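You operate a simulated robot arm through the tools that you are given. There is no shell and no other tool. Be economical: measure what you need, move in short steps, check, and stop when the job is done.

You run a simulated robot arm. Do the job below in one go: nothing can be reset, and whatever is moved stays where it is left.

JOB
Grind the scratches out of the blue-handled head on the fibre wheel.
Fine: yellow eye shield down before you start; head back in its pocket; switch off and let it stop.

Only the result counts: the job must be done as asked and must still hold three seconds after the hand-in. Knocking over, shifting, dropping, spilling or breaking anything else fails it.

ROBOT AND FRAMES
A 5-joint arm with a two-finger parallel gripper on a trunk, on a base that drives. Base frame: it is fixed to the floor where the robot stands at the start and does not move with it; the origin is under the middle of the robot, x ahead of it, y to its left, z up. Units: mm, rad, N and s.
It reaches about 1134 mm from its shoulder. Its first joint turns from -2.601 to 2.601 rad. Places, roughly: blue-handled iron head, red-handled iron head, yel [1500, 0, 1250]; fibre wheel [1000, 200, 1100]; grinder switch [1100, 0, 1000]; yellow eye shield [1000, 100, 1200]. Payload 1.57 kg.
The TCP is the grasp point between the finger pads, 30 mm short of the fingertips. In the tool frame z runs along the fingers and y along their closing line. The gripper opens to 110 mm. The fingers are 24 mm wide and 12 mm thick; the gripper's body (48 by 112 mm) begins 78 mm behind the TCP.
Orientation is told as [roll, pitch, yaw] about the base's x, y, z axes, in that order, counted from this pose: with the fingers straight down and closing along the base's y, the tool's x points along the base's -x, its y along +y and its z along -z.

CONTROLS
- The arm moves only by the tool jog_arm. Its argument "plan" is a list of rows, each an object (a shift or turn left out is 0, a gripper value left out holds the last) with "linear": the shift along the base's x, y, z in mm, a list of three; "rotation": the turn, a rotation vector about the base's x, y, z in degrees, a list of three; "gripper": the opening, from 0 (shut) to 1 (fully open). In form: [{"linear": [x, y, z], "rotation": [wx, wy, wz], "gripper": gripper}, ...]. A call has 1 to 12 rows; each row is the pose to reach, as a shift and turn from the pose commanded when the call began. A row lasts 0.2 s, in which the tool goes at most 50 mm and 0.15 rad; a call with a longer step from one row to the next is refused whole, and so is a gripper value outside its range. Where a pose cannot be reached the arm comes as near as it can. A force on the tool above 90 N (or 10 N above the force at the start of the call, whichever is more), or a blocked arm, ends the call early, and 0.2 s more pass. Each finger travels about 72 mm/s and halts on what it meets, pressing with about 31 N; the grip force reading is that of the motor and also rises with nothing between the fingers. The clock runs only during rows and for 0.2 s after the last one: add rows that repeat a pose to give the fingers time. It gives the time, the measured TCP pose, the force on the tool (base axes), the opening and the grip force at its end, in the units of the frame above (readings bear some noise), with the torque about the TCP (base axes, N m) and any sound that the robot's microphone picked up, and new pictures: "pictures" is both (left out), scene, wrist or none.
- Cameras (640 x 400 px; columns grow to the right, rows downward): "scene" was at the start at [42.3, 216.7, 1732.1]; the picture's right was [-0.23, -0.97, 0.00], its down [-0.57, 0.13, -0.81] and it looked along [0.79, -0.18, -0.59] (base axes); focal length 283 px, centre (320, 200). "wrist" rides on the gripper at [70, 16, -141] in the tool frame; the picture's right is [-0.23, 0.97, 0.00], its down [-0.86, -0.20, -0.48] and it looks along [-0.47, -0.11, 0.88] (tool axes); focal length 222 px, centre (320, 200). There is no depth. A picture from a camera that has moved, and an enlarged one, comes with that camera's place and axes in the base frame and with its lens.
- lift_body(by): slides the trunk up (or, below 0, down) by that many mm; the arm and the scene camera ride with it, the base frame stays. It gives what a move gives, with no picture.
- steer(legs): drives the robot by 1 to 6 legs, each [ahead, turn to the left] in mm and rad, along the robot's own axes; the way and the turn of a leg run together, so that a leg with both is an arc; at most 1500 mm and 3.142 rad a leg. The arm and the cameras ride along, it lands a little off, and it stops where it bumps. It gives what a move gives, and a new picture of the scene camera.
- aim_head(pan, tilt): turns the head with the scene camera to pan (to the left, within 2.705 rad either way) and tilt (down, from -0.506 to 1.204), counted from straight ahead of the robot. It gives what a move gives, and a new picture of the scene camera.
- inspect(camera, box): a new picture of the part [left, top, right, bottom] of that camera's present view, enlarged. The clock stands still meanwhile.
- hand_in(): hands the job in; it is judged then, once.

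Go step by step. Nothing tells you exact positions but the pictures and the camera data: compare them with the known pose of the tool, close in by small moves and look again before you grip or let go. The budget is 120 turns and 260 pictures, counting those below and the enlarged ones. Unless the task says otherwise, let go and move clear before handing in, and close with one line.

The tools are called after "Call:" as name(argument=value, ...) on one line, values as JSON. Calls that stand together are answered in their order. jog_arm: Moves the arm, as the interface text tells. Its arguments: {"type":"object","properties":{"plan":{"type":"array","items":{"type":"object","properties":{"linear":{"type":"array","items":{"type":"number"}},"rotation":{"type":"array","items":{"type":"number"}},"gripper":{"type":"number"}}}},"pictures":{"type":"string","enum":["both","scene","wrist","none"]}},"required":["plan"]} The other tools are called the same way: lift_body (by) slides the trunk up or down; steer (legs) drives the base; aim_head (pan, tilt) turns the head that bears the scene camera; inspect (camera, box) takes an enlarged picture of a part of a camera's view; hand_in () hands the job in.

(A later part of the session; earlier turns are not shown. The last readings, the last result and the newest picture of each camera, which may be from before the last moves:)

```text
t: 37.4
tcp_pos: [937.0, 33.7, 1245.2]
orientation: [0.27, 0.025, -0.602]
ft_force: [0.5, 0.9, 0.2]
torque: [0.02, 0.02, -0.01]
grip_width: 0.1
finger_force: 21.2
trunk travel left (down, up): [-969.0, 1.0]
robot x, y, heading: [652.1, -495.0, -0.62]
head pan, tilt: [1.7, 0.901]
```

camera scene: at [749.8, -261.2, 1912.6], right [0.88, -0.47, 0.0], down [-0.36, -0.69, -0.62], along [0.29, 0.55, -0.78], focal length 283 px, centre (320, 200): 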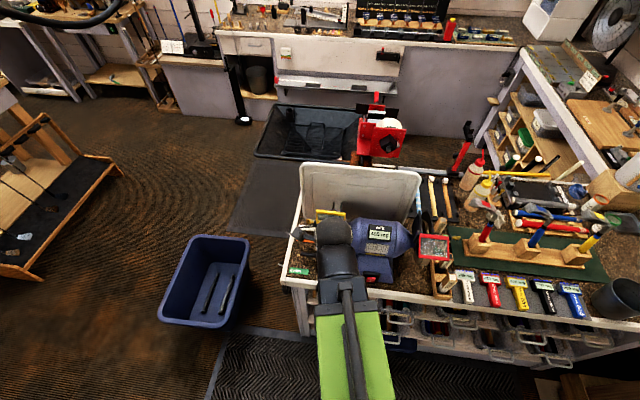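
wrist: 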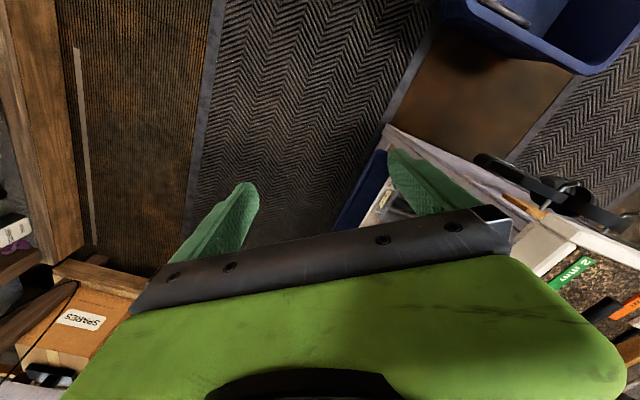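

Now I'll tilt the tool outward to about 45° while it rises, so the tips pass over the shield's top bar.

Call:
jog_arm(plan=[{"linear": [11, 21, 9], "rotation": [6.6, -3.56, 0]}, {"linear": [23, 42, 21], "rotation": [13.2, -7.1, 0]}, {"linear": [33, 61, 35], "rotation": [19.8, -10.7, 0]}, {"linear": [42, 78, 53], "rotation": [26.4, -14.25, 0]}, {"linear": [42, 78, 60], "rotation": [26.4, -14.25, 0]}], pictures="both")

```text
t: 38.6
tcp_pos: [978.8, 112.0, 1306.5]
orientation: [0.795, 0.072, -0.574]
ft_force: [0.2, 0.2, -0.2]
torque: [0.04, 0.01, 0.04]
grip_width: 0.0
finger_force: 21.9
out of reach, approached as far as the arm can: row 2, 3, 4
trunk travel left (down, up): [-969.0, 1.0]
robot x, y, heading: [654.5, -494.7, -0.617]
head pan, tilt: [1.7, 0.901]
camera scene: at [750.2, -261.1, 1945.5], right [0.88, -0.47, 0.0], down [-0.37, -0.69, -0.62], along [0.29, 0.55, -0.78], focal length 283 px, centre (320, 200)
camera wrist: at [878.1, 70.1, 1423.2], right [0.6, 0.42, 0.68], down [0.47, -0.87, 0.13], along [0.65, 0.24, -0.73], focal length 222 px, centre (320, 200)
```

scene: 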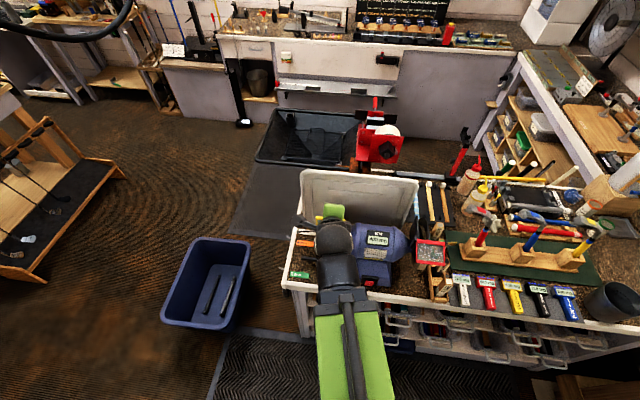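
wrist: 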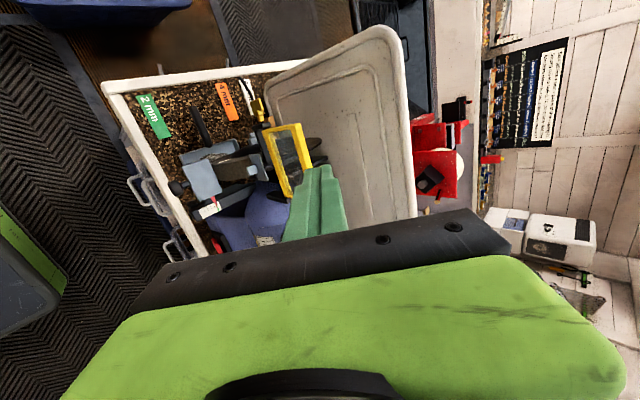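

The tips are now over and above the shield. I'll extend past it and dip the tips behind the top bar while tilting steeper.

Call:
jog_arm(plan=[{"linear": [18, 26, 0]}, {"linear": [36, 52, 0]}, {"linear": [36, 52, -19], "rotation": [-5.9, 3.2, 0]}, {"linear": [36, 52, -38], "rotation": [-11.8, 6.4, 0]}, {"linear": [36, 52, -57], "rotation": [-17.6, 9.5, 0]}, {"linear": [36, 52, -57], "rotation": [-17.6, 9.5, 0]}], pictures="both")

Call:
inspect(camera="wrist", box=[160, 60, 440, 260])

```text
t: 40.0
tcp_pos: [1014.5, 163.6, 1259.7]
orientation: [0.442, 0.041, -0.594]
ft_force: [0.6, 0.3, -0.1]
torque: [0.0, 0.01, -0.02]
grip_width: 0.0
finger_force: 21.1
out of reach, approached as far as the arm can: row 2, 3, 4, 5, 6
trunk travel left (down, up): [-969.0, 1.0]
robot x, y, heading: [654.3, -496.4, -0.616]
head pan, tilt: [1.7, 0.901]
camera scene: at [750.0, -261.6, 1945.6], right [0.88, -0.47, 0.0], down [-0.37, -0.69, -0.62], along [0.29, 0.55, -0.78], focal length 283 px, centre (320, 200)
camera wrist: at [935.5, 161.2, 1396.9], right [0.7, 0.59, 0.41], down [0.5, -0.81, 0.31], along [0.51, -0.01, -0.86], focal length 222 px, centre (320, 200)
```

scene: 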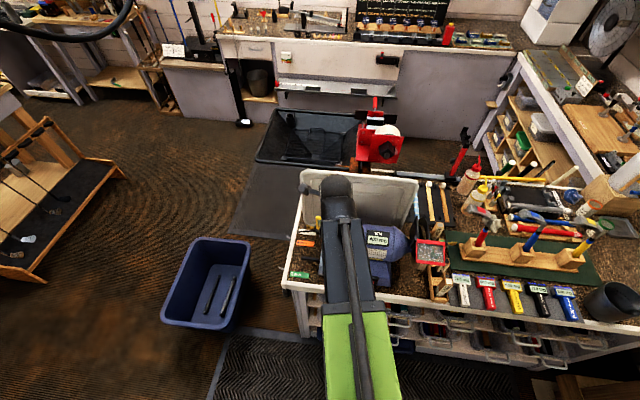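
wrist: 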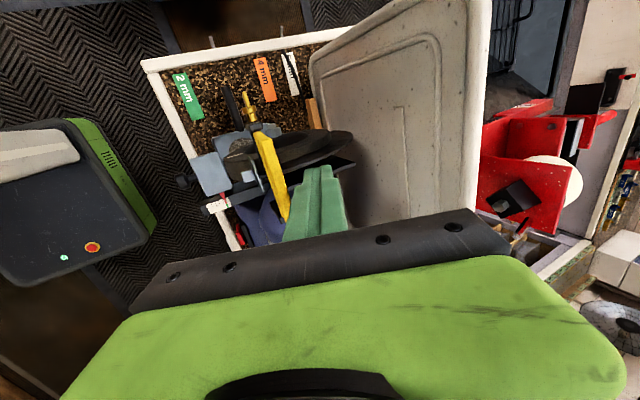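

```text
2.00 times, centred on (300, 160) of wrist
camera zoom: at [935.5, 161.2, 1396.9], right [0.7, 0.59, 0.41], down [0.5, -0.81, 0.31], along [0.51, -0.01, -0.86], focal length 444 px, centre (360, 280)
```

zoom: 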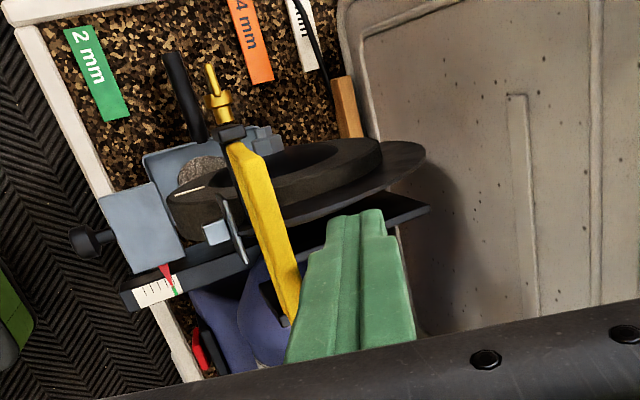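

The fingers are behind the shield with the tips about 17 mm below its top bar. I'll pull toward the aisle in small steps and drop slightly.

Call:
jog_arm(plan=[{"linear": [-9, -13, -2]}, {"linear": [-18, -26, -5]}, {"linear": [-28, -40, -10]}, {"linear": [-37, -53, -18]}], pictures="wrist")

```text
t: 41.0
tcp_pos: [977.5, 111.1, 1259.3]
orientation: [0.447, 0.043, -0.595]
ft_force: [0.4, -0.4, 0.1]
torque: [0.02, -0.03, -0.03]
grip_width: 0.0
finger_force: 21.2
out of reach, approached as far as the arm can: row 2, 3, 4
trunk travel left (down, up): [-969.0, 1.0]
robot x, y, heading: [648.3, -493.0, -0.616]
head pan, tilt: [1.7, 0.901]
camera wrist: at [898.3, 108.7, 1396.9], right [0.7, 0.59, 0.41], down [0.5, -0.81, 0.31], along [0.51, -0.01, -0.86], focal length 222 px, centre (320, 200)
```

wrist: 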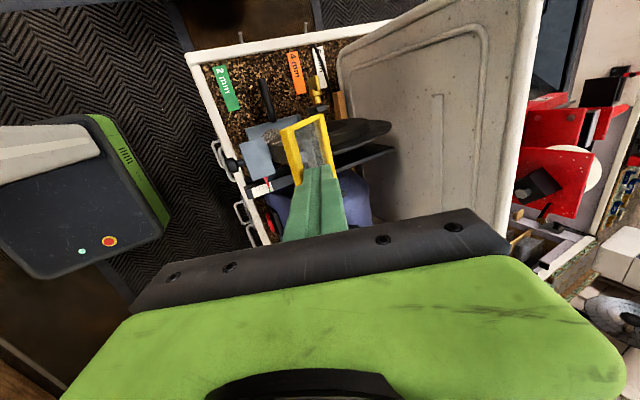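

The shield has started folding forward with little force. The arm cannot go lower in this pose, so I'll use the trunk to push it down.

Call:
lift_body(by=-35)

Call:
inspect(camera="wrist", box=[160, 60, 440, 260])

```text
t: 41.8
tcp_pos: [977.5, 111.8, 1224.1]
orientation: [0.446, 0.043, -0.596]
ft_force: [0.4, -0.1, 1.1]
torque: [0.0, -0.02, -0.02]
grip_width: 0.0
finger_force: 21.3
trunk travel left (down, up): [-934.0, 36.0]
robot x, y, heading: [654.4, -491.7, -0.614]
head pan, tilt: [1.7, 0.901]
```

```text
2.00 times, centred on (300, 160) of wrist
camera zoom: at [898.5, 109.0, 1361.9], right [0.7, 0.59, 0.41], down [0.5, -0.81, 0.31], along [0.51, -0.01, -0.86], focal length 444 px, centre (360, 280)
```

zoom: 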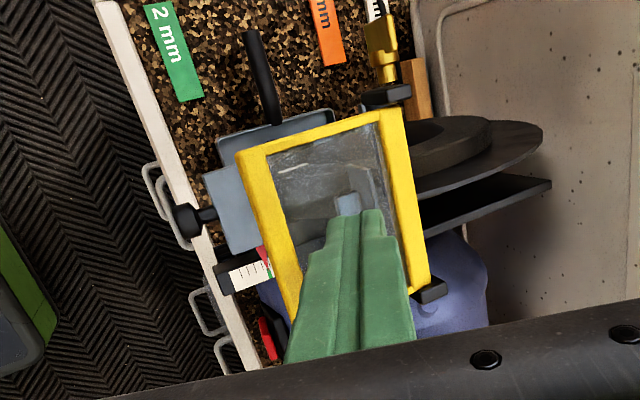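

The shield is now about horizontal under the fingertips. I'll keep pressing it down.

Call:
jog_arm(plan=[{"linear": [-5, -7, 0]}], pictures="none")

Call:
lift_body(by=-35)

Call:
inspect(camera="wrist", box=[160, 60, 440, 260])

```text
t: 42.1
tcp_pos: [973.5, 103.2, 1225.5]
orientation: [0.446, 0.043, -0.596]
ft_force: [-0.5, 0.4, -0.7]
torque: [-0.03, -0.03, 0.02]
grip_width: 0.0
finger_force: 21.1
trunk travel left (down, up): [-934.0, 36.0]
robot x, y, heading: [655.8, -496.4, -0.612]
head pan, tilt: [1.7, 0.901]
```

```text
t: 42.9
tcp_pos: [971.7, 103.6, 1196.8]
orientation: [0.469, 0.041, -0.591]
ft_force: [-10.0, -15.2, 51.7]
torque: [-0.52, -0.32, -0.12]
grip_width: 0.3
finger_force: 21.2
trunk travel left (down, up): [-901.0, 69.0]
robot x, y, heading: [651.8, -492.2, -0.615]
head pan, tilt: [1.7, 0.901]
stopped: the force on the tool passed its limit at 101 N (the readings are from after the stop); the commanded pose is now the measured one
```

```text
2.00 times, centred on (300, 160) of wrist
camera zoom: at [891.0, 98.6, 1333.1], right [0.69, 0.58, 0.43], down [0.5, -0.81, 0.3], along [0.53, 0.01, -0.85], focal length 444 px, centre (360, 280)
```

zoom: 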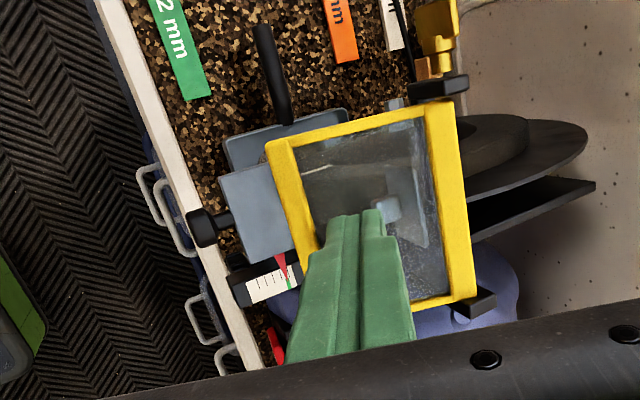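

Force built up, so the shield is likely at its down stop. I'll lift off and compare it with the red shield.

Call:
lift_body(by=60)

Call:
jog_arm(plan=[{"linear": [-20, -38, 0]}, {"linear": [-40, -76, 0]}, {"linear": [-60, -114, 0]}], pictures="both")

Call:
inspect(camera="wrist", box=[160, 30, 480, 230])

```text
t: 43.9
tcp_pos: [975.6, 109.2, 1252.1]
orientation: [0.463, 0.041, -0.592]
ft_force: [0.4, -0.8, -0.1]
torque: [-0.01, -0.02, 0.0]
grip_width: 0.0
finger_force: 21.1
trunk travel left (down, up): [-961.0, 9.0]
robot x, y, heading: [652.8, -495.1, -0.615]
head pan, tilt: [1.7, 0.901]
```

```text
t: 44.7
tcp_pos: [946.0, 53.2, 1252.6]
orientation: [0.462, 0.042, -0.59]
ft_force: [0.5, 0.7, 0.9]
torque: [0.01, -0.05, 0.0]
grip_width: 0.0
finger_force: 21.1
out of reach, approached as far as the arm can: row 2, 3
trunk travel left (down, up): [-961.0, 9.0]
robot x, y, heading: [651.2, -492.6, -0.618]
head pan, tilt: [1.7, 0.901]
camera scene: at [749.7, -262.1, 1937.1], right [0.88, -0.47, 0.0], down [-0.36, -0.69, -0.62], along [0.29, 0.55, -0.78], focal length 283 px, centre (320, 200)
camera wrist: at [865.0, 49.2, 1389.6], right [0.69, 0.59, 0.43], down [0.5, -0.81, 0.3], along [0.52, 0.0, -0.85], focal length 222 px, centre (320, 200)
```

scene: 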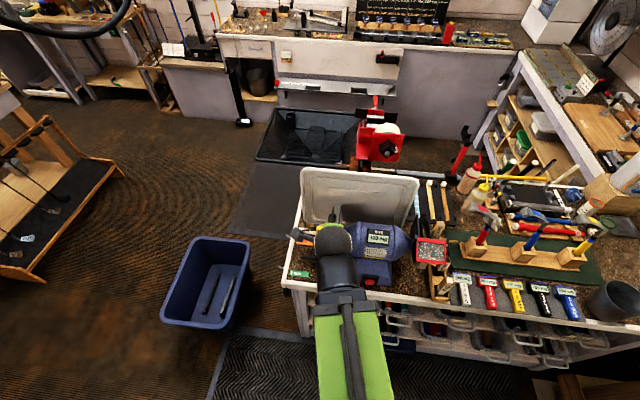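
wrist: 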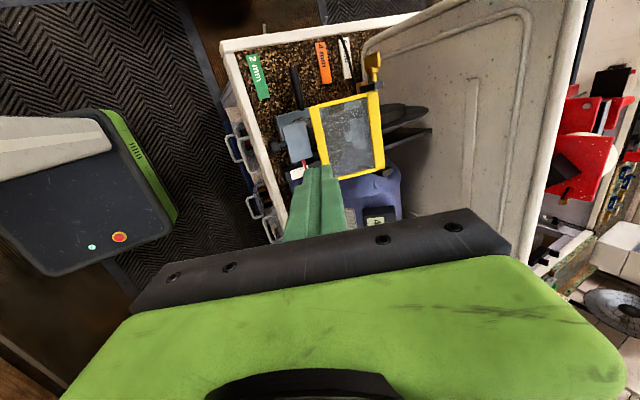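

```text
2.00 times, centred on (320, 130) of wrist
camera zoom: at [865.0, 49.2, 1389.6], right [0.69, 0.59, 0.43], down [0.5, -0.81, 0.3], along [0.52, 0.0, -0.85], focal length 444 px, centre (320, 340)
```

zoom: 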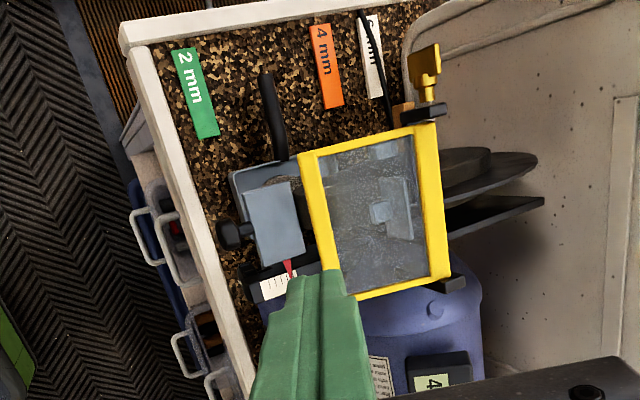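

The shield is down. From the readings I've worked out that the wrist height is set only by the trunk: z = 1232 + T − 231·cos(tilt), with wrist radius at least about 520. Now I'll look at the switch and confirm the shield.

Call:
steer(legs=[[140, 0]])

Call:
aim_head(pan=1.95, tilt=0.85)

Call:
inspect(camera="scene", box=[260, 160, 460, 320])

```text
t: 46.0
tcp_pos: [1064.5, -28.7, 1253.1]
orientation: [0.464, 0.043, -0.592]
ft_force: [-0.2, 0.7, -0.1]
torque: [0.02, 0.02, 0.03]
grip_width: 0.2
finger_force: 21.5
trunk travel left (down, up): [-961.0, 9.0]
robot x, y, heading: [770.9, -576.9, -0.614]
head pan, tilt: [1.7, 0.901]
camera scene: at [869.5, -345.3, 1937.1], right [0.88, -0.47, 0.0], down [-0.37, -0.69, -0.62], along [0.29, 0.55, -0.78], focal length 283 px, centre (320, 200)
```

scene: 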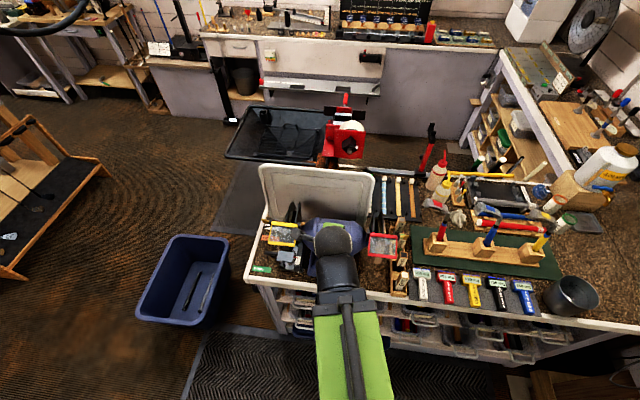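

```text
t: 46.8
tcp_pos: [1061.9, -28.1, 1253.3]
orientation: [0.463, 0.041, -0.591]
ft_force: [-0.5, 0.3, -0.2]
torque: [0.0, 0.01, 0.03]
grip_width: 0.2
finger_force: 21.1
trunk travel left (down, up): [-961.0, 9.0]
robot x, y, heading: [767.3, -573.8, -0.608]
head pan, tilt: [1.95, 0.85]
camera scene: at [850.0, -334.2, 1940.8], right [0.97, -0.23, 0.0], down [-0.17, -0.73, -0.66], along [0.15, 0.64, -0.75], focal length 283 px, centre (320, 200)
```

scene: 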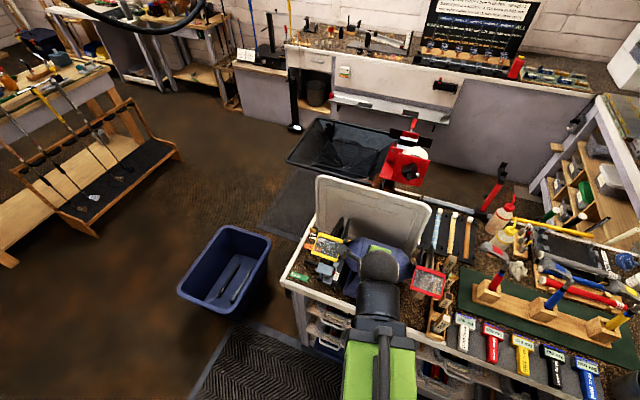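

```text
2.50 times, centred on (360, 240) of scene
camera zoom: at [850.0, -334.2, 1940.8], right [0.97, -0.23, 0.0], down [-0.17, -0.73, -0.66], along [0.15, 0.64, -0.75], focal length 708 px, centre (220, 100)
```

zoom: 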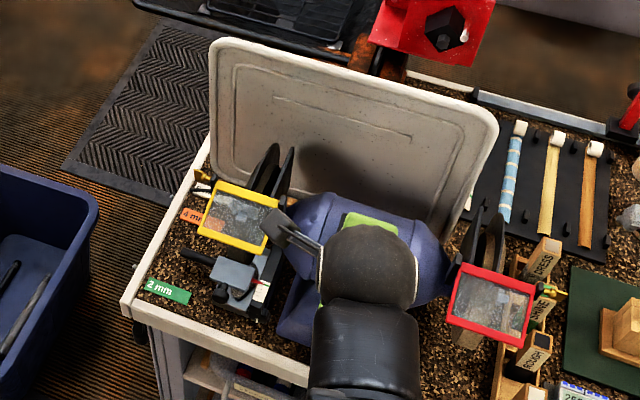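

The yellow shield now matches the red one. The tool is already in line with the switch (a≈298), so I'll lower the trunk and look with the wrist camera.

Call:
lift_body(by=-200)

Call:
inspect(camera="wrist", box=[160, 60, 480, 260])

Call:
inspect(camera="scene", box=[280, 200, 440, 320])

```text
t: 49.0
tcp_pos: [1062.8, -27.0, 1052.2]
orientation: [0.462, 0.043, -0.593]
ft_force: [0.1, 0.9, 0.2]
torque: [0.02, 0.02, 0.02]
grip_width: 0.0
finger_force: 20.7
trunk travel left (down, up): [-761.0, 209.0]
robot x, y, heading: [770.0, -576.3, -0.615]
head pan, tilt: [1.95, 0.85]
```

```text
2.00 times, centred on (320, 160) of wrist
camera zoom: at [981.8, -32.3, 1189.3], right [0.69, 0.59, 0.42], down [0.5, -0.81, 0.3], along [0.52, 0.0, -0.85], focal length 444 px, centre (320, 280)
```

zoom: 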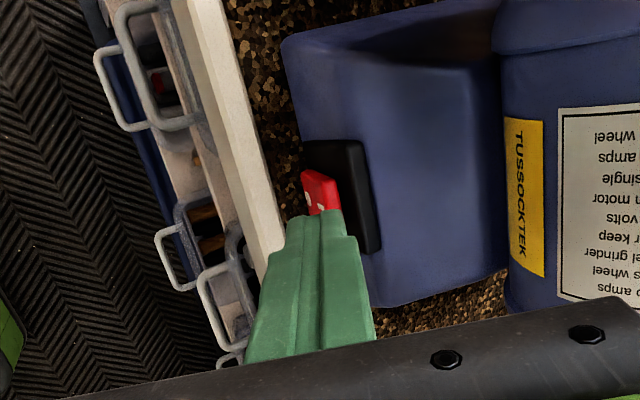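

```text
3.33 times, centred on (360, 260) of scene
camera zoom: at [849.8, -334.2, 1740.9], right [0.97, -0.23, 0.0], down [-0.17, -0.73, -0.66], along [0.15, 0.64, -0.75], focal length 944 px, centre (187, 0)
```

zoom: 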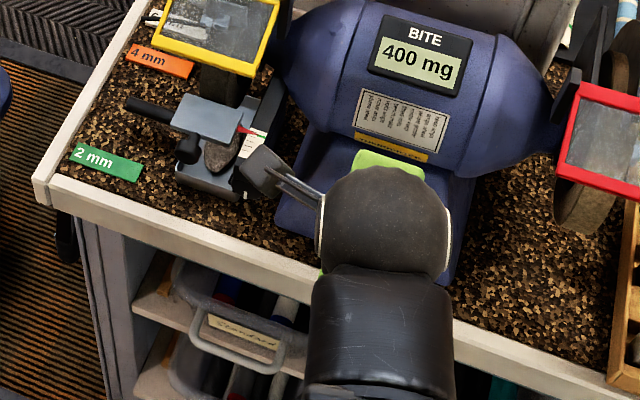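

The switch is straight ahead of the fingertips with "I" on the upper half. I'll lower to its upper half and push in with small steps.

Call:
lift_body(by=-46)

Call:
jog_arm(plan=[{"linear": [5, 7, 0]}, {"linear": [9, 13, 0]}, {"linear": [12, 17, 0]}, {"linear": [15, 21, 0]}], pictures="wrist")

Call:
inspect(camera="wrist", box=[240, 100, 400, 200])

```text
t: 49.8
tcp_pos: [1062.3, -28.4, 1005.9]
orientation: [0.461, 0.041, -0.591]
ft_force: [-1.4, 0.7, -0.1]
torque: [0.0, -0.04, 0.0]
grip_width: 0.0
finger_force: 21.6
trunk travel left (down, up): [-715.0, 255.0]
robot x, y, heading: [772.3, -577.6, -0.612]
head pan, tilt: [1.95, 0.85]
```

```text
t: 50.8
tcp_pos: [1073.9, -12.4, 1006.5]
orientation: [0.454, 0.043, -0.591]
ft_force: [-30.6, -42.3, -10.8]
torque: [-1.06, 0.9, -0.5]
grip_width: 0.1
finger_force: 21.3
trunk travel left (down, up): [-715.0, 255.0]
robot x, y, heading: [770.3, -575.1, -0.612]
head pan, tilt: [1.95, 0.85]
camera wrist: at [993.4, -16.0, 1144.3], right [0.69, 0.59, 0.42], down [0.5, -0.81, 0.31], along [0.52, 0.0, -0.86], focal length 222 px, centre (320, 200)
```

wrist: 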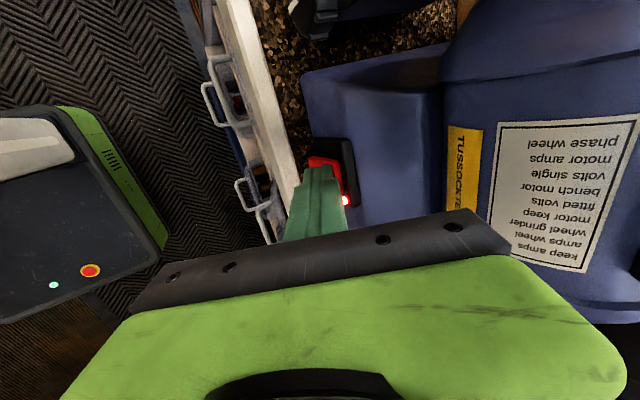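

```text
4.00 times, centred on (320, 150) of wrist
camera zoom: at [993.4, -16.0, 1144.3], right [0.69, 0.59, 0.42], down [0.5, -0.81, 0.31], along [0.52, 0.0, -0.86], focal length 888 px, centre (320, 400)
```

zoom: 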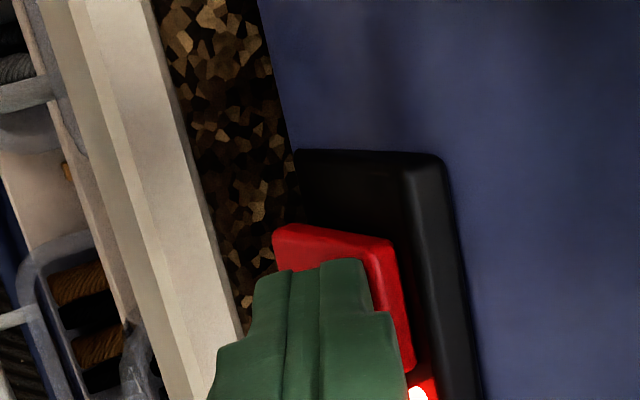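

The lamp is lit, so the grinder is on. I'll back off and check the wheel and meter.

Call:
jog_arm(plan=[{"linear": [-10, -14, 0]}, {"linear": [-17, -25, 0]}], pictures="none")

Call:
lift_body(by=150)

Call:
inspect(camera="scene", box=[280, 200, 440, 320])

```text
t: 51.4
tcp_pos: [1062.7, -27.3, 1006.9]
orientation: [0.46, 0.04, -0.592]
ft_force: [-0.1, 0.6, -0.7]
torque: [-0.01, -0.01, 0.0]
grip_width: 0.2
finger_force: 20.9
out of reach, approached as far as the arm can: row 2
trunk travel left (down, up): [-715.0, 255.0]
robot x, y, heading: [769.5, -576.8, -0.612]
head pan, tilt: [1.95, 0.85]
```

```text
t: 53.2
tcp_pos: [1061.8, -26.9, 1156.1]
orientation: [0.459, 0.043, -0.592]
ft_force: [-0.1, 0.8, -0.1]
torque: [0.01, -0.02, 0.01]
grip_width: 0.2
finger_force: 20.9
trunk travel left (down, up): [-865.0, 105.0]
robot x, y, heading: [770.4, -574.0, -0.613]
head pan, tilt: [1.95, 0.85]
```

```text
3.33 times, centred on (360, 260) of scene
camera zoom: at [849.8, -334.0, 1844.8], right [0.97, -0.23, 0.0], down [-0.17, -0.73, -0.66], along [0.15, 0.64, -0.75], focal length 944 px, centre (187, 0)
```

zoom: 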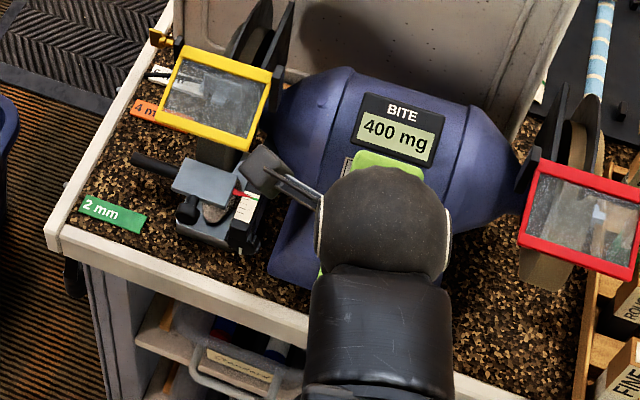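

The shield is down and the power lamp is lit. Next I'll drive along the bench to the heads with the arm high.

Call:
steer(legs=[[430, 0]])

Call:
aim_head(pan=1.3, tilt=0.75)

```text
t: 55.8
tcp_pos: [1416.1, -276.6, 1156.3]
orientation: [0.461, 0.042, -0.594]
ft_force: [0.7, -0.6, -0.1]
torque: [-0.01, 0.03, 0.02]
grip_width: 0.1
finger_force: 21.0
trunk travel left (down, up): [-865.0, 105.0]
robot x, y, heading: [1122.6, -823.4, -0.617]
head pan, tilt: [1.95, 0.85]
camera scene: at [1202.7, -582.6, 1844.9], right [0.97, -0.24, 0.0], down [-0.18, -0.73, -0.66], along [0.15, 0.64, -0.75], focal length 283 px, centre (320, 200)
```

scene: 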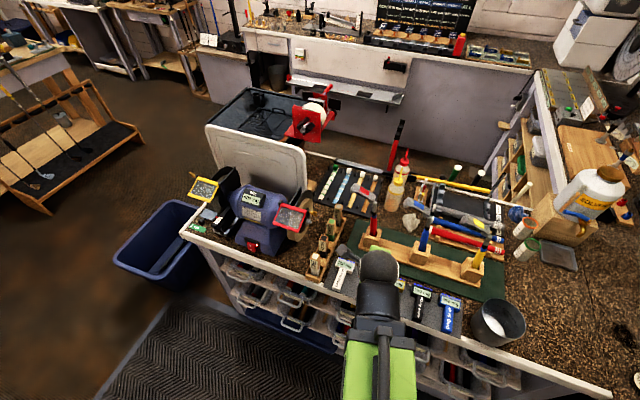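

```text
t: 56.8
tcp_pos: [1415.2, -276.6, 1156.5]
orientation: [0.458, 0.042, -0.595]
ft_force: [-0.1, -0.2, 0.0]
torque: [0.04, -0.01, -0.01]
grip_width: 0.2
finger_force: 21.3
trunk travel left (down, up): [-865.0, 105.0]
robot x, y, heading: [1119.6, -826.2, -0.614]
head pan, tilt: [1.3, 0.75]
camera scene: at [1247.3, -605.3, 1852.9], right [0.63, -0.77, 0.0], down [-0.53, -0.43, -0.73], along [0.57, 0.46, -0.68], focal length 283 px, centre (320, 200)
```

scene: 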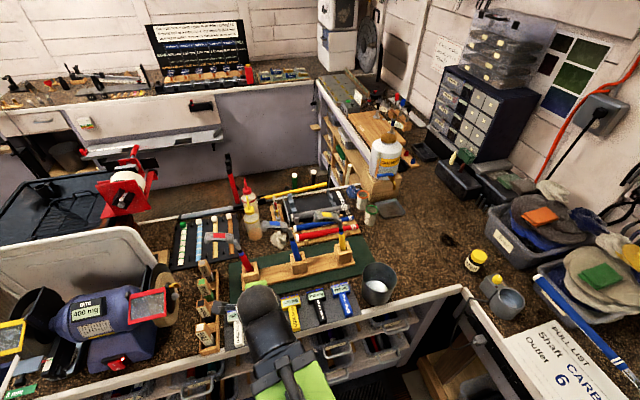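

I'll zoom in on the blue head from this nearer camera to triangulate it.

Call:
inspect(camera="scene", box=[270, 200, 350, 275])

Call:
inspect(camera="scene", box=[200, 200, 390, 320])

```text
5.33 times, centred on (310, 238) of scene
camera zoom: at [1247.3, -605.3, 1852.9], right [0.63, -0.77, 0.0], down [-0.53, -0.43, -0.73], along [0.57, 0.46, -0.68], focal length 1511 px, centre (373, 0)
```

zoom: 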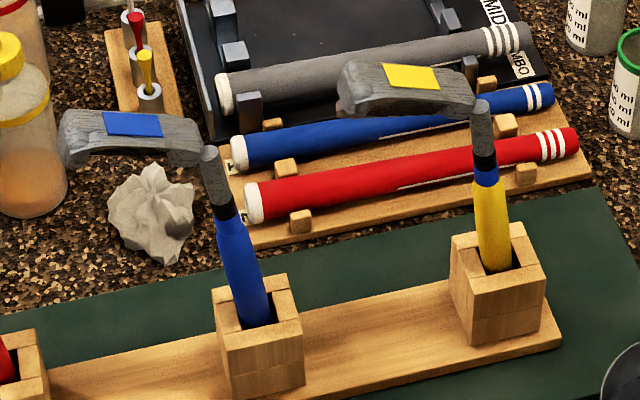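

```text
3.33 times, centred on (295, 260) of scene
camera zoom: at [1247.3, -605.3, 1852.9], right [0.63, -0.77, 0.0], down [-0.53, -0.43, -0.73], along [0.57, 0.46, -0.68], focal length 944 px, centre (403, 0)
```

zoom: 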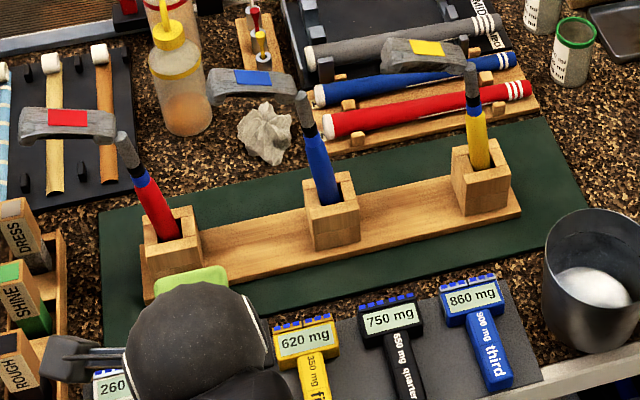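

The blue handle grasp point triangulates to about (1651, -166, 1060), leaning slightly. I'll spin the tool 85° so the fingers close horizontally and open them, then swing and tilt the tool level above the bench.

Call:
jog_arm(plan=[{"rotation": [1.67, 2.99, -6.89], "gripper": 0.7}, {"rotation": [3.35, 5.98, -13.78]}, {"rotation": [5.02, 8.97, -20.67]}, {"rotation": [6.69, 11.96, -27.56]}, {"rotation": [8.36, 14.95, -34.45]}, {"rotation": [10.04, 17.95, -41.35]}, {"rotation": [11.71, 20.94, -48.24]}, {"rotation": [13.38, 23.93, -55.13]}, {"rotation": [15.05, 26.92, -62.02]}, {"rotation": [16.73, 29.91, -68.91]}, {"rotation": [18.4, 32.9, -75.8]}], pictures="none")

Call:
jog_arm(plan=[{"linear": [33, -19, 0], "rotation": [0, 0, -3.2]}, {"linear": [65, -41, 0], "rotation": [0, 0, -6.4]}, {"linear": [96, -64, 0], "rotation": [0, 0, -9.6]}, {"linear": [113, -42, 16], "rotation": [6.64, -4.49, -9.59]}, {"linear": [129, -22, 36], "rotation": [13.28, -8.97, -9.54]}, {"linear": [143, -5, 59], "rotation": [19.9, -13.44, -9.46]}, {"linear": [155, 10, 85], "rotation": [26.55, -17.92, -9.36]}, {"linear": [164, 21, 114], "rotation": [33.18, -22.4, -9.21]}, {"linear": [171, 30, 144], "rotation": [39.8, -26.9, -9.04]}, {"linear": [175, 35, 175], "rotation": [46.5, -31.4, -8.83]}, {"linear": [178, 38, 207], "rotation": [52.8, -35.7, -8.6]}, {"linear": [178, 38, 207], "rotation": [52.8, -35.7, -8.6]}], pictures="both")

```text
t: 59.2
tcp_pos: [1482.3, -309.1, 1156.9]
orientation: [-0.029, 0.468, -2.026]
ft_force: [-1.4, -0.5, 0.0]
torque: [0.02, 0.01, 0.0]
grip_width: 77.2
finger_force: 0.1
out of reach, approached as far as the arm can: row 10, 11
trunk travel left (down, up): [-865.0, 105.0]
robot x, y, heading: [1119.8, -826.4, -0.613]
head pan, tilt: [1.3, 0.75]
```

```text
t: 61.8
tcp_pos: [1659.3, -271.6, 1366.5]
orientation: [1.311, 1.519, -0.883]
ft_force: [-0.3, -0.1, -0.2]
torque: [-0.02, 0.0, -0.01]
grip_width: 76.8
finger_force: 0.0
out of reach, approached as far as the arm can: row 7, 8, 9, 10
trunk travel left (down, up): [-865.0, 105.0]
robot x, y, heading: [1119.4, -828.1, -0.614]
head pan, tilt: [1.3, 0.75]
camera scene: at [1247.5, -605.5, 1852.9], right [0.63, -0.78, 0.0], down [-0.53, -0.43, -0.73], along [0.57, 0.46, -0.68], focal length 283 px, centre (320, 200)
camera wrist: at [1586.2, -393.0, 1438.7], right [0.8, -0.58, -0.18], down [-0.41, -0.31, -0.86], along [0.44, 0.76, -0.48], focal length 222 px, centre (320, 200)
```

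scene: 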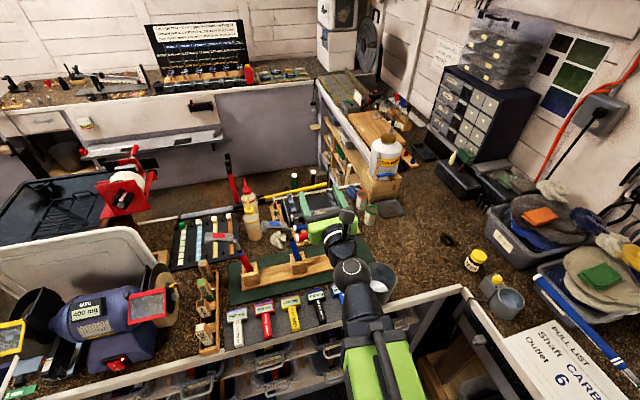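
wrist: 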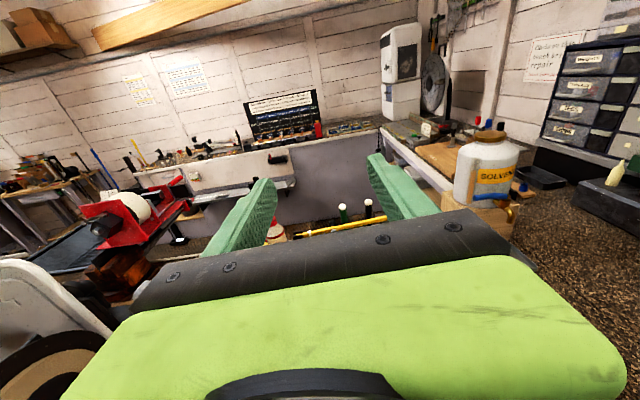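

The tool is level and pointing into the bench. I'll shift sideways to line up with the handle, about 90 mm short of it, then lower the trunk in two steps.

Call:
jog_arm(plan=[{"linear": [-30, 16, 0]}, {"linear": [-61, 32, 0]}, {"linear": [-61, 32, 0]}], pictures="none")

Call:
lift_body(by=-200)

Call:
inspect(camera="wrist", box=[0, 0, 640, 400])

Call:
inspect(camera="scene", box=[220, 120, 420, 280])

```text
t: 62.6
tcp_pos: [1602.6, -231.7, 1369.8]
orientation: [1.616, 1.518, -0.581]
ft_force: [0.6, -0.1, 0.5]
torque: [-0.01, 0.03, 0.0]
grip_width: 77.2
finger_force: 0.0
out of reach, approached as far as the arm can: row 1, 2, 3
trunk travel left (down, up): [-865.0, 105.0]
robot x, y, heading: [1127.0, -821.1, -0.612]
head pan, tilt: [1.3, 0.75]
```

```text
t: 64.8
tcp_pos: [1603.7, -231.2, 1169.2]
orientation: [1.614, 1.518, -0.584]
ft_force: [0.5, 0.9, 0.6]
torque: [0.01, -0.02, -0.03]
grip_width: 77.1
finger_force: 0.1
trunk travel left (down, up): [-665.0, 305.0]
robot x, y, heading: [1123.3, -826.7, -0.611]
head pan, tilt: [1.3, 0.75]
```

```text
1.00 times, centred on (320, 200) of wrist (not enlarged: the box is as wide or as high as the picture)
camera zoom: at [1530.5, -354.2, 1240.3], right [0.8, -0.58, -0.18], down [-0.4, -0.3, -0.87], along [0.45, 0.76, -0.47], focal length 222 px, centre (320, 200)
```

zoom: 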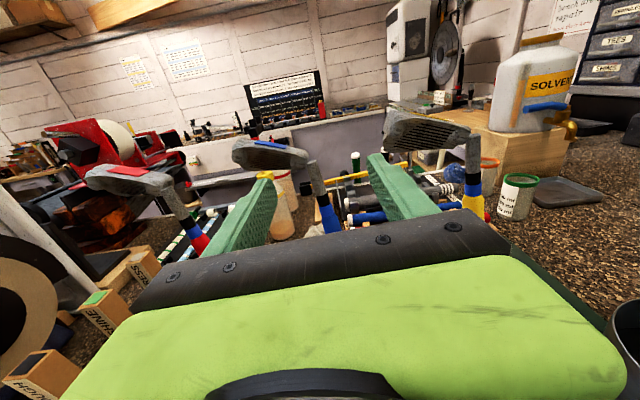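

```text
2.50 times, centred on (320, 200) of scene
camera zoom: at [1247.5, -605.6, 1652.9], right [0.63, -0.78, 0.0], down [-0.53, -0.43, -0.73], along [0.57, 0.46, -0.68], focal length 708 px, centre (320, 200)
```

zoom: 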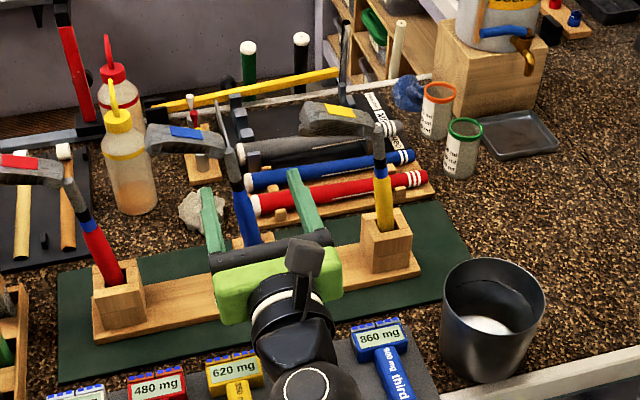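

The fingers straddle the handle line (lateral error about 1 mm, about 90 mm short). I'll lower to grasp height and check.

Call:
lift_body(by=-108)

Call:
inspect(camera="wrist", box=[0, 0, 640, 400])

Call:
inspect(camera="scene", box=[220, 100, 420, 240])

```text
t: 66.2
tcp_pos: [1604.6, -232.4, 1061.5]
orientation: [1.614, 1.519, -0.583]
ft_force: [0.0, 0.2, -0.7]
torque: [0.01, 0.03, -0.02]
grip_width: 76.9
finger_force: 0.1
trunk travel left (down, up): [-557.0, 413.0]
robot x, y, heading: [1120.3, -823.4, -0.616]
head pan, tilt: [1.3, 0.75]
```

```text
1.00 times, centred on (320, 200) of wrist (not enlarged: the box is as wide or as high as the picture)
camera zoom: at [1530.5, -354.2, 1132.3], right [0.8, -0.58, -0.18], down [-0.4, -0.3, -0.87], along [0.45, 0.76, -0.47], focal length 222 px, centre (320, 200)
```

zoom: 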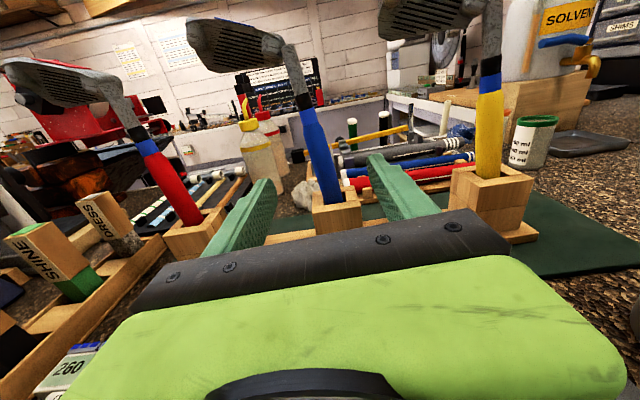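

```text
2.86 times, centred on (320, 170) of scene
camera zoom: at [1247.5, -605.6, 1544.9], right [0.63, -0.78, 0.0], down [-0.53, -0.43, -0.73], along [0.57, 0.46, -0.68], focal length 810 px, centre (320, 286)
```

zoom: 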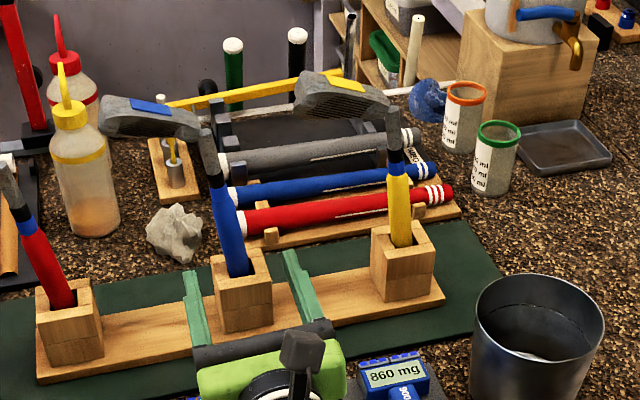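

The handle is about 78 mm ahead on the tool line, leaning about 4–5°. I'll match the lean, advance and check before gripping.

Call:
jog_arm(plan=[{"linear": [15, 21, 0], "rotation": [-1.3, -1.9, 0]}, {"linear": [30, 42, 0], "rotation": [-2.6, -3.7, 0]}, {"linear": [45, 63, 0], "rotation": [-2.6, -3.7, 0]}], pictures="both")

Call:
inspect(camera="scene", box=[240, 100, 380, 220])

```text
t: 67.0
tcp_pos: [1649.3, -169.0, 1063.0]
orientation: [1.598, 1.44, -0.599]
ft_force: [0.7, 0.1, -0.3]
torque: [-0.02, -0.01, -0.01]
grip_width: 76.9
finger_force: 0.0
trunk travel left (down, up): [-557.0, 413.0]
robot x, y, heading: [1121.4, -822.3, -0.62]
head pan, tilt: [1.3, 0.75]
camera scene: at [1247.6, -605.4, 1544.9], right [0.63, -0.78, 0.0], down [-0.53, -0.43, -0.73], along [0.57, 0.46, -0.68], focal length 283 px, centre (320, 200)
camera wrist: at [1571.7, -287.8, 1133.1], right [0.81, -0.58, -0.1], down [-0.35, -0.34, -0.88], along [0.48, 0.74, -0.47], focal length 222 px, centre (320, 200)
```

scene: 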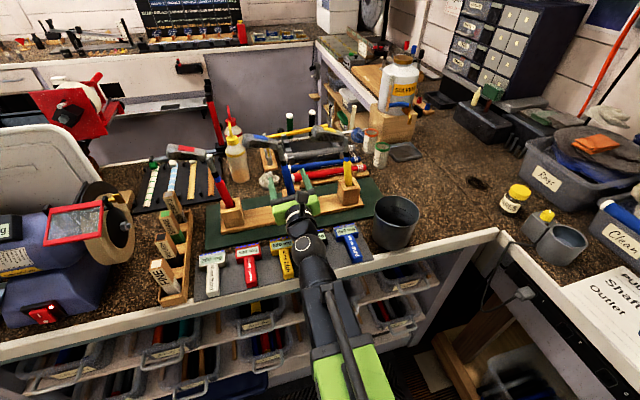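
wrist: 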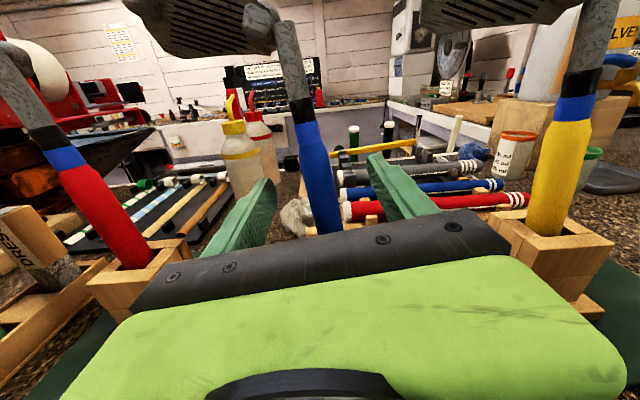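

```text
3.33 times, centred on (310, 160) of scene
camera zoom: at [1247.6, -605.4, 1544.9], right [0.63, -0.78, 0.0], down [-0.53, -0.43, -0.73], along [0.57, 0.46, -0.68], focal length 944 px, centre (353, 333)
```

zoom: 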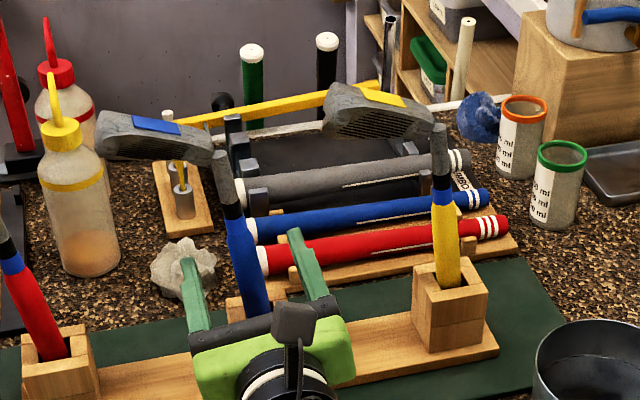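

The handle is centred between the pads, so I'll close the gripper.

Call:
jog_arm(plan=[{"gripper": 0.4}, {"gripper": 0.0}, {"gripper": 0.0}, {"gripper": 0.0}, {"gripper": 0.0}], pictures="wrist")

```text
t: 68.2
tcp_pos: [1648.8, -169.3, 1062.1]
orientation: [1.596, 1.44, -0.601]
ft_force: [1.2, 1.0, 2.1]
torque: [0.33, 0.33, -0.04]
grip_width: 21.0
finger_force: 31.3
trunk travel left (down, up): [-557.0, 413.0]
robot x, y, heading: [1118.6, -825.7, -0.618]
head pan, tilt: [1.3, 0.75]
camera wrist: at [1571.4, -288.2, 1133.2], right [0.81, -0.58, -0.1], down [-0.35, -0.33, -0.88], along [0.48, 0.74, -0.47], focal length 222 px, centre (320, 200)
```

wrist: 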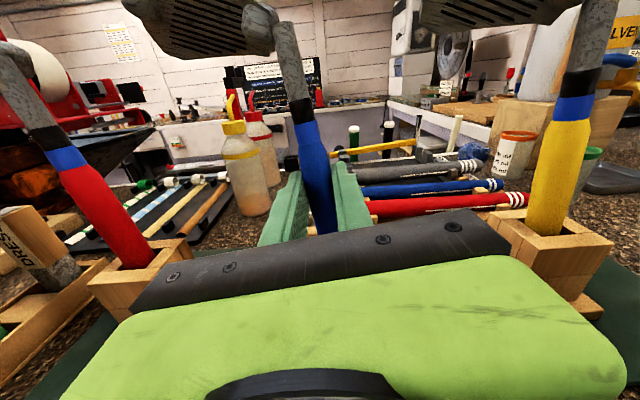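

Gripped at 21 mm. I'll lift straight out of the pocket.

Call:
lift_body(by=60)

Call:
lift_body(by=120)

Call:
inspect(camera="scene", box=[220, 80, 420, 280])

Call:
inspect(camera="wrist", box=[0, 0, 640, 400])

```text
t: 69.2
tcp_pos: [1650.2, -169.3, 1122.4]
orientation: [1.597, 1.438, -0.603]
ft_force: [0.0, -0.3, -3.4]
torque: [-0.12, -0.1, -0.01]
grip_width: 21.0
finger_force: 30.7
trunk travel left (down, up): [-617.0, 353.0]
robot x, y, heading: [1123.9, -826.3, -0.617]
head pan, tilt: [1.3, 0.75]
```

```text
t: 70.7
tcp_pos: [1650.2, -168.3, 1241.0]
orientation: [1.596, 1.441, -0.602]
ft_force: [1.2, 0.1, -2.6]
torque: [-0.14, -0.04, 0.01]
grip_width: 20.9
finger_force: 30.9
trunk travel left (down, up): [-737.0, 233.0]
robot x, y, heading: [1120.9, -823.6, -0.616]
head pan, tilt: [1.3, 0.75]
```

```text
2.00 times, centred on (320, 180) of scene
camera zoom: at [1247.8, -605.0, 1724.7], right [0.63, -0.78, 0.0], down [-0.53, -0.43, -0.73], along [0.57, 0.46, -0.68], focal length 567 px, centre (320, 240)
```

zoom: 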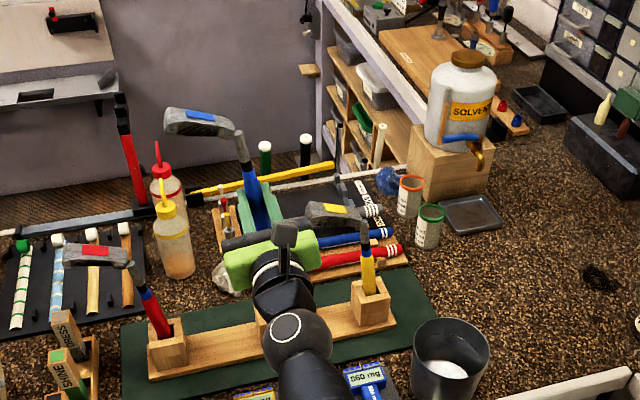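

```text
1.00 times, centred on (320, 200) of wrist (not enlarged: the box is as wide or as high as the picture)
camera zoom: at [1571.6, -287.8, 1312.8], right [0.81, -0.58, -0.1], down [-0.35, -0.34, -0.88], along [0.48, 0.74, -0.47], focal length 222 px, centre (320, 200)
```

zoom: 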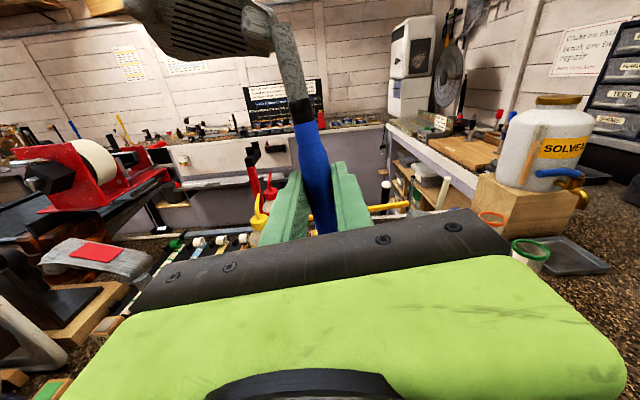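

The head is clear of its pocket. I'll raise the trunk, then retract and pitch the tool down so the head's sole points toward the bench, as it must for the wheel.

Call:
lift_body(by=195)

Call:
jog_arm(plan=[{"linear": [-20, -29, 0]}, {"linear": [-41, -57, 0]}, {"linear": [-42, -59, -34], "rotation": [-6.92, 4.94, 0]}, {"linear": [-47, -65, -67], "rotation": [-13.84, 9.88, 0]}, {"linear": [-54, -76, -99], "rotation": [-20.76, 14.82, 0]}, {"linear": [-64, -90, -129], "rotation": [-27.68, 19.75, 0]}, {"linear": [-76, -107, -156], "rotation": [-34.6, 24.7, 0]}, {"linear": [-91, -127, -179], "rotation": [-41.5, 29.6, 0]}, {"linear": [-107, -150, -199], "rotation": [-48.4, 34.6, 0]}, {"linear": [-125, -175, -214], "rotation": [-55.4, 39.5, 0]}, {"linear": [-144, -202, -225], "rotation": [-62.3, 44.5, 0]}, {"linear": [-164, -230, -230], "rotation": [-69.2, 49.4, 0]}], pictures="both")

```text
t: 72.8
tcp_pos: [1649.7, -168.9, 1436.8]
orientation: [1.595, 1.442, -0.601]
ft_force: [1.0, 0.8, -2.9]
torque: [-0.17, -0.05, -0.03]
grip_width: 20.9
finger_force: 31.2
trunk travel left (down, up): [-932.0, 38.0]
robot x, y, heading: [1120.3, -823.8, -0.613]
head pan, tilt: [1.3, 0.75]
```

```text
t: 75.4
tcp_pos: [1469.9, -390.5, 1209.1]
orientation: [0.277, 0.098, -2.058]
ft_force: [-0.3, 0.3, -3.0]
torque: [-0.32, 0.11, 0.02]
grip_width: 20.7
finger_force: 30.6
out of reach, approached as far as the arm can: row 3, 4, 5, 6, 7, 8, 9, 10, 11, 12
trunk travel left (down, up): [-932.0, 38.0]
robot x, y, heading: [1122.2, -819.6, -0.617]
head pan, tilt: [1.3, 0.75]
camera scene: at [1248.6, -605.7, 1919.8], right [0.63, -0.78, 0.0], down [-0.53, -0.43, -0.73], along [0.57, 0.46, -0.68], focal length 283 px, centre (320, 200)
camera wrist: at [1474.2, -330.7, 1355.2], right [0.71, -0.66, 0.24], down [-0.7, -0.64, 0.32], along [-0.06, -0.4, -0.92], focal length 222 px, centre (320, 200)
```

scene: 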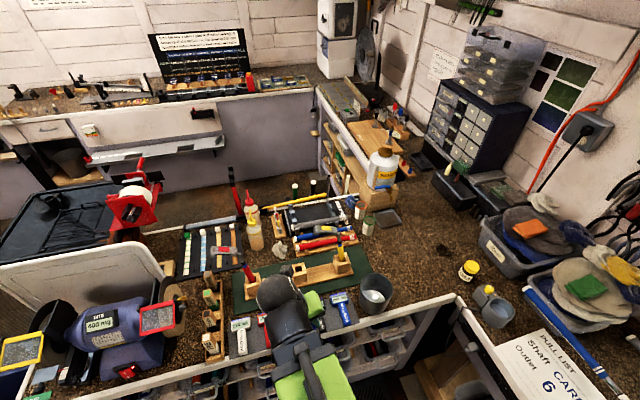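
wrist: 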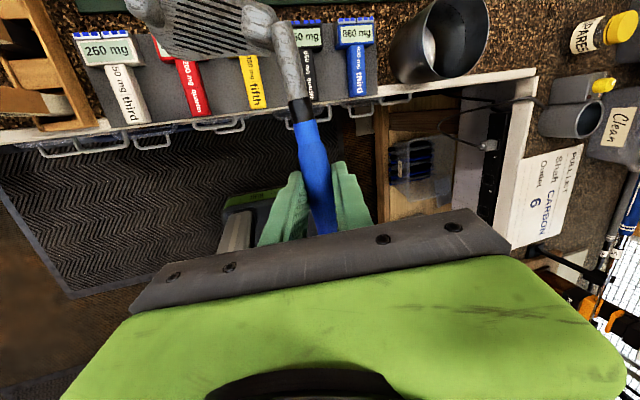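

The head now points toward the bench, but the tool is tilted about 16° sideways. I'll correct to fingers straight down with the handle square to the bench.

Call:
jog_arm(plan=[{"rotation": [1.1, 5.5, -2.1]}, {"rotation": [2.2, 10.9, -4.2]}, {"rotation": [3.35, 16.4, -6.34]}, {"rotation": [3.35, 16.4, -6.34]}], pictures="wrist")

```text
t: 76.4
tcp_pos: [1468.5, -390.5, 1208.3]
orientation: [0.28, 0.039, -2.178]
ft_force: [0.4, -0.1, -2.7]
torque: [-0.27, 0.13, 0.01]
grip_width: 20.7
finger_force: 31.4
out of reach, approached as far as the arm can: row 1, 2, 3, 4
trunk travel left (down, up): [-932.0, 38.0]
robot x, y, heading: [1121.4, -823.5, -0.615]
head pan, tilt: [1.3, 0.75]
camera wrist: at [1485.2, -324.6, 1350.8], right [0.63, -0.73, 0.26], down [-0.76, -0.53, 0.37], along [-0.13, -0.43, -0.89], focal length 222 px, centre (320, 200)
```

wrist: 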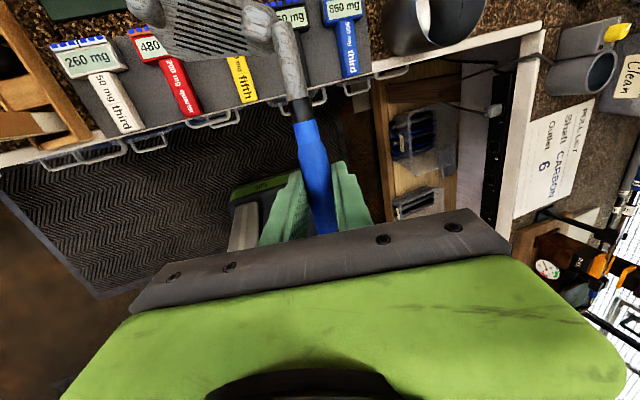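

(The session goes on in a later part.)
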